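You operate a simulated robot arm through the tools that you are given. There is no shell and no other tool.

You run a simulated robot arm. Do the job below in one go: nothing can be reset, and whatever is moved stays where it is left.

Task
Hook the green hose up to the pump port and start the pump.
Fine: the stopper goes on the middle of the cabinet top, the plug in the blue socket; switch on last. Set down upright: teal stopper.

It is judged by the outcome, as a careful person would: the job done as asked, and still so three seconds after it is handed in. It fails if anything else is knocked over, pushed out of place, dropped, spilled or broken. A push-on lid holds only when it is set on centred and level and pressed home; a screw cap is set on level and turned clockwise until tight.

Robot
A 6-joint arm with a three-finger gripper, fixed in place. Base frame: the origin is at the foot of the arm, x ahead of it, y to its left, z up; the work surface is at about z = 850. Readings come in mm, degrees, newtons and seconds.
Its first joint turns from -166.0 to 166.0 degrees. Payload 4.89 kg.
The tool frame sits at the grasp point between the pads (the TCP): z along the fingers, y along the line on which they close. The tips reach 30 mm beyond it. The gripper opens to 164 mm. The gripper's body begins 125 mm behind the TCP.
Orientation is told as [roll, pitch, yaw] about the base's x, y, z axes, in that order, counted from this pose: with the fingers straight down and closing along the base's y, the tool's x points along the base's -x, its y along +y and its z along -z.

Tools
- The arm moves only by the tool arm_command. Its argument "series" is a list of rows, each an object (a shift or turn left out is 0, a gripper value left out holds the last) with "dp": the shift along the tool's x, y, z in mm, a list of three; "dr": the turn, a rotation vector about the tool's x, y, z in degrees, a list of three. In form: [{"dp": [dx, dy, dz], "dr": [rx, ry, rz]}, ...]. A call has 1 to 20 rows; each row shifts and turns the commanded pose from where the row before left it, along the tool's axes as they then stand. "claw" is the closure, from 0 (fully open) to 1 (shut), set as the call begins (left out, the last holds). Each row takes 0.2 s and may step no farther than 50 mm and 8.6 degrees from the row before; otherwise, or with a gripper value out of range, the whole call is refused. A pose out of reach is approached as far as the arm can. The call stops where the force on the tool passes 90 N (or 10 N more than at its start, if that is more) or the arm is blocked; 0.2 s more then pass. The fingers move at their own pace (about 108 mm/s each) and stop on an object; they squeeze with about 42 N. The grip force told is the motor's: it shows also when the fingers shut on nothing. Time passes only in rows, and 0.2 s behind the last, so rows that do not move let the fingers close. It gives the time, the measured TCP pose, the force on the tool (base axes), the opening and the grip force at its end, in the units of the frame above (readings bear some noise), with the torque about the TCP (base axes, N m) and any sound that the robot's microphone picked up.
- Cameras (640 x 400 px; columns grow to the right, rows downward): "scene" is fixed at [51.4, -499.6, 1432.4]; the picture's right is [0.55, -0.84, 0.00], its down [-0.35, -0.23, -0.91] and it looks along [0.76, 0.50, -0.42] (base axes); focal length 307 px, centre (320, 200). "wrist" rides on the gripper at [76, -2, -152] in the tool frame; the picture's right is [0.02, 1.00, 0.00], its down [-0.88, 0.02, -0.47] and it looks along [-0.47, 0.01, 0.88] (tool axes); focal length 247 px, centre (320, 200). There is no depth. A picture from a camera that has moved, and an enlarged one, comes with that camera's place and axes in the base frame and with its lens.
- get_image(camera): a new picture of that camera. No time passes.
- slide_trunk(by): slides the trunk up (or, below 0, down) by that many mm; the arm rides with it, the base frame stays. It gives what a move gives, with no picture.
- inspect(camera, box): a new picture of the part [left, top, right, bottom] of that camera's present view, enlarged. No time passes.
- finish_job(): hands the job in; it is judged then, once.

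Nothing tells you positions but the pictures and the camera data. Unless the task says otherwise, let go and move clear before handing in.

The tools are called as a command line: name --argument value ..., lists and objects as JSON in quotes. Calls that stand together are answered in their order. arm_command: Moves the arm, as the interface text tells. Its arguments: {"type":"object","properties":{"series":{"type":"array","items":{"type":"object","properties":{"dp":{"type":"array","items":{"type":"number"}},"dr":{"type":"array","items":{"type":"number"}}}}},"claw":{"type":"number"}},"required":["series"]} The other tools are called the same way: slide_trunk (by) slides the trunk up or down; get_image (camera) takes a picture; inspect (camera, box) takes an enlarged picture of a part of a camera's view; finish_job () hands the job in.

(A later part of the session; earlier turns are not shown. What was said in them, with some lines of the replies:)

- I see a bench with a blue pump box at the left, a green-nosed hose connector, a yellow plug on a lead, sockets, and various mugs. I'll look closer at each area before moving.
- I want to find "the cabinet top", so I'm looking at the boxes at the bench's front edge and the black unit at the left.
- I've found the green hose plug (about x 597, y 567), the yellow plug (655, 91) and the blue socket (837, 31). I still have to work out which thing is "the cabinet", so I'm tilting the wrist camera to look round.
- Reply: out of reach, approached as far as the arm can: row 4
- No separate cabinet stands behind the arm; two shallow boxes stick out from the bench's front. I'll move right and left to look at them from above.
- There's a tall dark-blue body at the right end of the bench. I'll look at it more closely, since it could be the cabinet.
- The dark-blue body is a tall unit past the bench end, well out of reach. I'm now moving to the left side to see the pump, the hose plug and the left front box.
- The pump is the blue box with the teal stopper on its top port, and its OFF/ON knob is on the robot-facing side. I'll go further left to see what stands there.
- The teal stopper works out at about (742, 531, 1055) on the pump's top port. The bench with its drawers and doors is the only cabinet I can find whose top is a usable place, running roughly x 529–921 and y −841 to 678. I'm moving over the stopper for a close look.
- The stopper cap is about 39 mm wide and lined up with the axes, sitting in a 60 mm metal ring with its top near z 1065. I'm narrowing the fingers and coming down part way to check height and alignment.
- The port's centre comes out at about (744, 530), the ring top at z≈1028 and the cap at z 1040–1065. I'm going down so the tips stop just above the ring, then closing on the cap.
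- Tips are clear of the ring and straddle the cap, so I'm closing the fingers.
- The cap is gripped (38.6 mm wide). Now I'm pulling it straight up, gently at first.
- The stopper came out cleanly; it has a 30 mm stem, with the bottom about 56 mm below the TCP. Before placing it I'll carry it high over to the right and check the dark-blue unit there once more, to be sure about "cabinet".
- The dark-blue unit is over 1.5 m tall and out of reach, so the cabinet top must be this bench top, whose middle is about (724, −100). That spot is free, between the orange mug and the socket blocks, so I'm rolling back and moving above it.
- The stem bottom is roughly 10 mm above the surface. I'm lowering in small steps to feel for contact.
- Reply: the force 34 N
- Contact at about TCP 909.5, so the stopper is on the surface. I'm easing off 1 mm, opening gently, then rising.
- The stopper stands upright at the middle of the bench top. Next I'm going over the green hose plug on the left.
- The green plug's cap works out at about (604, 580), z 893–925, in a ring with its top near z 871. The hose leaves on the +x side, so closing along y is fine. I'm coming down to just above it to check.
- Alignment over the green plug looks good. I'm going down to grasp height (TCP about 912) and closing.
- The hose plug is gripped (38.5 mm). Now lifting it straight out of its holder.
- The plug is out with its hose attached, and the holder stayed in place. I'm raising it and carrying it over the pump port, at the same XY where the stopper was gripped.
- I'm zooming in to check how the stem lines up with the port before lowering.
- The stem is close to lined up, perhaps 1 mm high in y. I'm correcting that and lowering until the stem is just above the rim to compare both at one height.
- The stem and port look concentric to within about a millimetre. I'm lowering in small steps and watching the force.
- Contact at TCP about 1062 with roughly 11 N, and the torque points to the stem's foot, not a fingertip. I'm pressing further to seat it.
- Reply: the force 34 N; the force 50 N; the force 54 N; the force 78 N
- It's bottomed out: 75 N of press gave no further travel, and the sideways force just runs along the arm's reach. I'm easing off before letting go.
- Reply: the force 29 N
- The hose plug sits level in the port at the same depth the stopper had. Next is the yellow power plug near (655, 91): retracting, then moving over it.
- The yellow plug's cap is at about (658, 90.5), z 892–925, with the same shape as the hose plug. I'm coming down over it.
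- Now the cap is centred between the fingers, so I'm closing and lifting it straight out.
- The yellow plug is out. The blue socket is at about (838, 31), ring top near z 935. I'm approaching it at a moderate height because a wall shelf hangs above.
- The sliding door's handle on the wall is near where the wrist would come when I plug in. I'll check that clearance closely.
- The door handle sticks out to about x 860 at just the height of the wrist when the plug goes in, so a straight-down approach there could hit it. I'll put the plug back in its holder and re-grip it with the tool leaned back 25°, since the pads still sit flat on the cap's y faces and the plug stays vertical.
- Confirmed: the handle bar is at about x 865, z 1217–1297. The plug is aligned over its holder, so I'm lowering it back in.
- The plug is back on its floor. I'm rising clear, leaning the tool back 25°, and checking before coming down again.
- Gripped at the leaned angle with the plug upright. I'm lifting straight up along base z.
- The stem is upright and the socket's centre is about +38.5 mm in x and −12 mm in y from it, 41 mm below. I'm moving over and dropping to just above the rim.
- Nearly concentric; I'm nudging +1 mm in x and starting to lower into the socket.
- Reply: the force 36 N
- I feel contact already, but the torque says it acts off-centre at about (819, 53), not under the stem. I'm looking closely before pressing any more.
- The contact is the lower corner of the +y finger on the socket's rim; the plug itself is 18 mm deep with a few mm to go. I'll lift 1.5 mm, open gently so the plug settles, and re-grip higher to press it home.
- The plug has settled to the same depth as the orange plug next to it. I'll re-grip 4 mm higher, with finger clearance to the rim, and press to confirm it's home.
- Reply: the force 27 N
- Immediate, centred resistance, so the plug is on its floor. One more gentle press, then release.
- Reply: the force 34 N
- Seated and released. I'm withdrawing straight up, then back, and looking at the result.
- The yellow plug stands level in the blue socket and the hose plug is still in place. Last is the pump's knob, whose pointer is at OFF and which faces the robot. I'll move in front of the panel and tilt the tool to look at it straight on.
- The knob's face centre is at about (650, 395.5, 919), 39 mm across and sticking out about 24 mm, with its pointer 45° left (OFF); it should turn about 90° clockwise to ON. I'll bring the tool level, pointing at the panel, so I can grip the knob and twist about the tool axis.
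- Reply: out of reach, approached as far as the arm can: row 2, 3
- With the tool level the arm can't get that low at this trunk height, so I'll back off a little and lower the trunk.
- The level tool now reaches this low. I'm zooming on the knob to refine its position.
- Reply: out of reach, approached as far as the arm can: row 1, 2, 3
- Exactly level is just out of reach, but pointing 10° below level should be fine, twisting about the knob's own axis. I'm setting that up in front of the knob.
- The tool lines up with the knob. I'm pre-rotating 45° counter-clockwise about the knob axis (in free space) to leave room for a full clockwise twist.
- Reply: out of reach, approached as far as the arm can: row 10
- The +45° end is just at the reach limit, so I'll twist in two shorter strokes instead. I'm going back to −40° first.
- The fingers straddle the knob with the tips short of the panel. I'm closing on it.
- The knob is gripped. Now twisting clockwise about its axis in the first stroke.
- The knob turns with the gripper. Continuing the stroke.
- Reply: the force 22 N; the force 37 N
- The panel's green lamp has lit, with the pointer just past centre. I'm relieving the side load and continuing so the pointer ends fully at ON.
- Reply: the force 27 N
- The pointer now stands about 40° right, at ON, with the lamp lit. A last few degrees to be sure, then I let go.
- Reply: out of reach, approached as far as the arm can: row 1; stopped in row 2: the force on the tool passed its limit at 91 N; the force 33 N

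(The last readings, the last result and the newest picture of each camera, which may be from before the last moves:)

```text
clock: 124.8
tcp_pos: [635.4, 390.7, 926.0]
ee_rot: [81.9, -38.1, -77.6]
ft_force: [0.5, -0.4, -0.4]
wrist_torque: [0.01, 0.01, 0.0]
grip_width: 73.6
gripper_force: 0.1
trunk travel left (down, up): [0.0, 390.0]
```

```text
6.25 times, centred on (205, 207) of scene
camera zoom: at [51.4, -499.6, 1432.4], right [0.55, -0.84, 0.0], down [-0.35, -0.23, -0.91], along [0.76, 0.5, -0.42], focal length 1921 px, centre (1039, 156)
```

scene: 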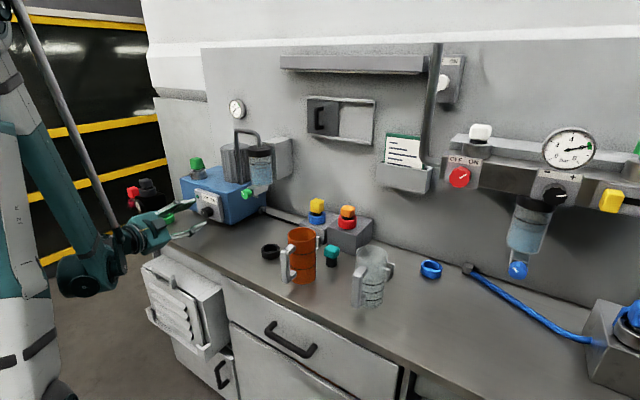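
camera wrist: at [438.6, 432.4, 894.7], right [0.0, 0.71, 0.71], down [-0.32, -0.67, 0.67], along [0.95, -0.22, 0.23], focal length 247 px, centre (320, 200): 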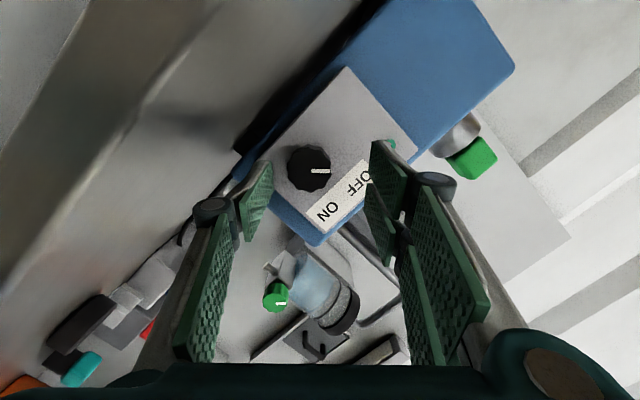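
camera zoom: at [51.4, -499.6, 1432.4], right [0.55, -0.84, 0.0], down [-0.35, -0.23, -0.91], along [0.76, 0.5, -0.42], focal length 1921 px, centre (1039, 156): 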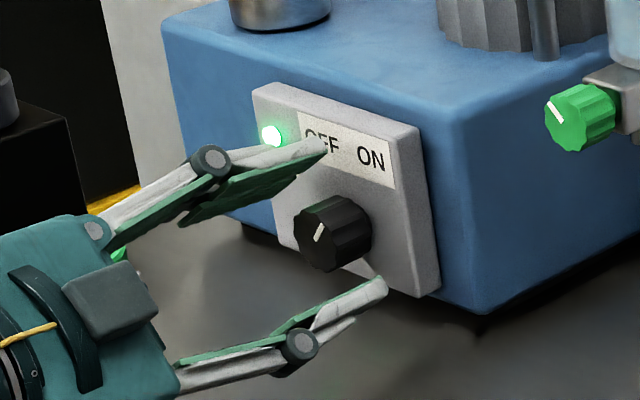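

Released, with the lamp lit. I'm backing straight off the panel and checking the whole scene.

arm_command --series '[{"dp": [3.4, 0, -19.7]}, {"dp": [5.1, 0, -29.5]}, {"dp": [6.8, 0, -39.4]}, {"dp": [0, 0, 0]}]'

get_image --camera "scene"

inspect --camera "scene" --box '[140, 140, 260, 236]'

inspect --camera "scene" --box '[250, 180, 450, 310]'

get_image --camera "wrist"

```text
clock: 125.8
tcp_pos: [550.8, 395.3, 945.0]
ee_rot: [81.5, -38.2, -77.5]
ft_force: [0.3, 1.0, 0.1]
wrist_torque: [0.02, -0.07, -0.03]
grip_width: 73.8
gripper_force: 0.1
out of reach, approached as far as the arm can: row 1, 2, 3
trunk travel left (down, up): [0.0, 390.0]
```

```text
taken
```

scene: 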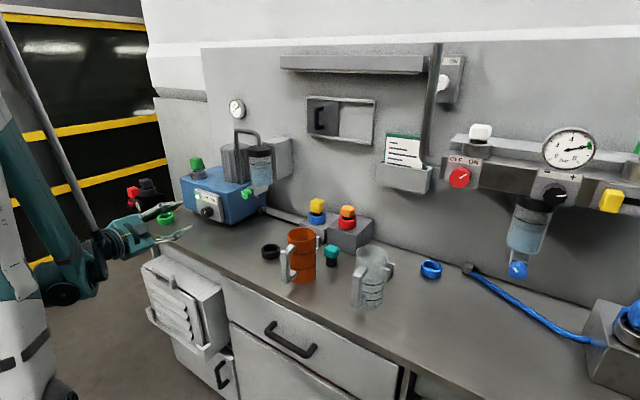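

```text
4.17 times, centred on (200, 188) of scene
camera zoom: at [51.4, -499.6, 1432.4], right [0.55, -0.84, 0.0], down [-0.35, -0.23, -0.91], along [0.76, 0.5, -0.42], focal length 1280 px, centre (820, 250)
```

zoom: 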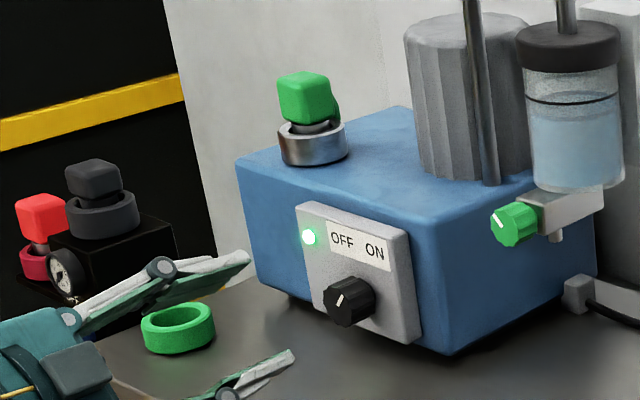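

```text
3.08 times, centred on (350, 245) of scene
camera zoom: at [51.4, -499.6, 1432.4], right [0.55, -0.84, 0.0], down [-0.35, -0.23, -0.91], along [0.76, 0.5, -0.42], focal length 946 px, centre (228, 62)
```

zoom: 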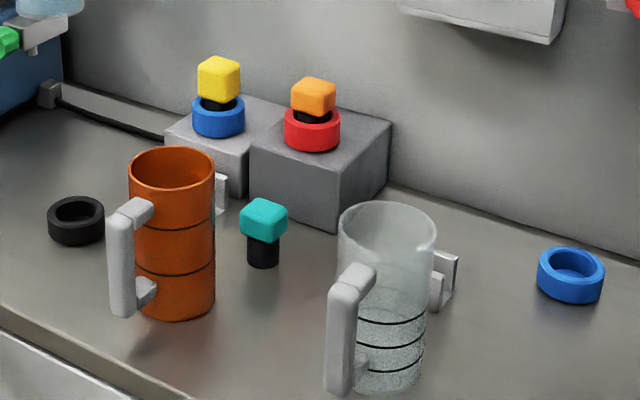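

```text
taken
camera wrist: at [386.5, 435.5, 912.5], right [0.01, 0.64, 0.76], down [-0.32, -0.72, 0.61], along [0.95, -0.25, 0.2], focal length 247 px, centre (320, 200)
```

wrist: 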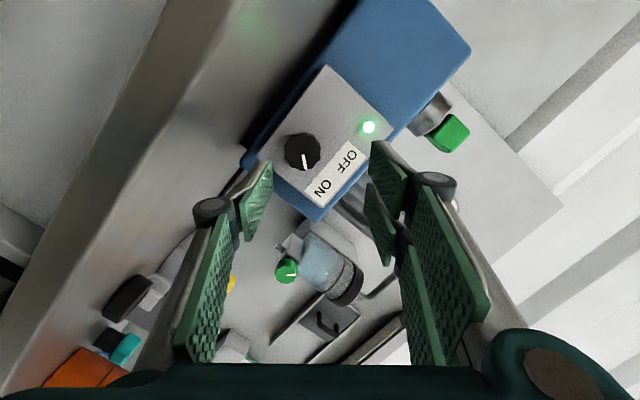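

Everything is where it should be: lamp on, pointer at ON, hose plug in the port, yellow plug in the blue socket, stopper upright mid-bench. I'll raise the arm clear and take a final look.

slide_trunk --by 150

inspect --camera "scene" --box '[140, 140, 260, 236]'

get_image --camera "scene"

```text
clock: 127.5
tcp_pos: [551.2, 395.6, 1095.1]
ee_rot: [81.7, -38.1, -77.5]
ft_force: [0.1, 0.3, 0.6]
wrist_torque: [0.01, -0.03, -0.03]
grip_width: 73.7
gripper_force: 0.0
trunk travel left (down, up): [-150.0, 240.0]
```

```text
4.17 times, centred on (200, 188) of scene
camera zoom: at [51.4, -499.6, 1432.4], right [0.55, -0.84, 0.0], down [-0.35, -0.23, -0.91], along [0.76, 0.5, -0.42], focal length 1280 px, centre (820, 250)
```

zoom: 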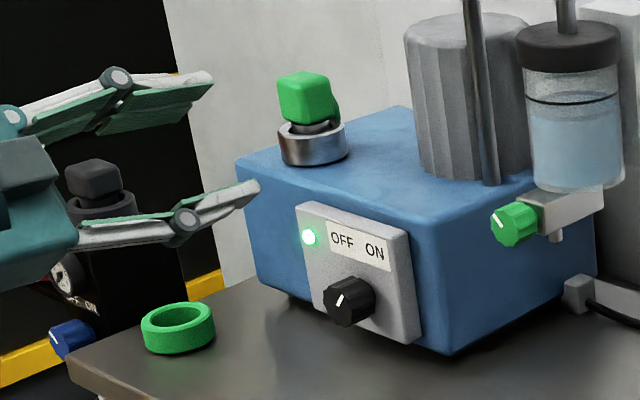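

```text
taken
```

scene: 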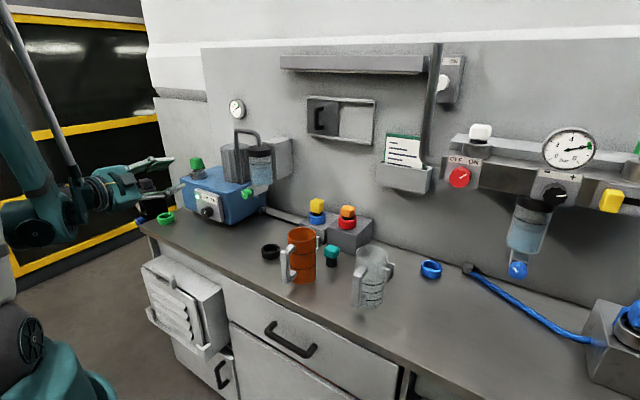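

The hose is in the pump port, the plug is in the blue socket, the stopper stands upright mid-bench, the pump lamp is lit, and the arm is clear. I'm handing the job in.

finish_job

```text
The job is handed in.
```

The green hose is in the pump port and the pump is switched on, with its green panel lamp lit. I've handed the job in, and no result came back.

- **Stopper:** the teal stopper stands upright at about the centre of the bench top. I took "cabinet top" to mean the bench with the drawers and doors; the only other candidate was a tall unit past its right end, out of reach.
- **Hose:** the green hose plug sits level in the pump port, at about the depth the stopper had. I pressed it in with about 75 N and it went no further.
- **Power plug:** the yellow plug is fully seated in the blue socket. A finger touched the socket rim on the way in. I let go, the plug settled, and I gripped it higher and pressed it down.
- **Switch:** I turned the knob last, from OFF to ON. In the final twist the arm briefly hit its force limit (91 N), and I released the knob straight after. The last pictures show the pump where it was.

In the final pictures nothing else looks moved or knocked over, and the arm is clear.
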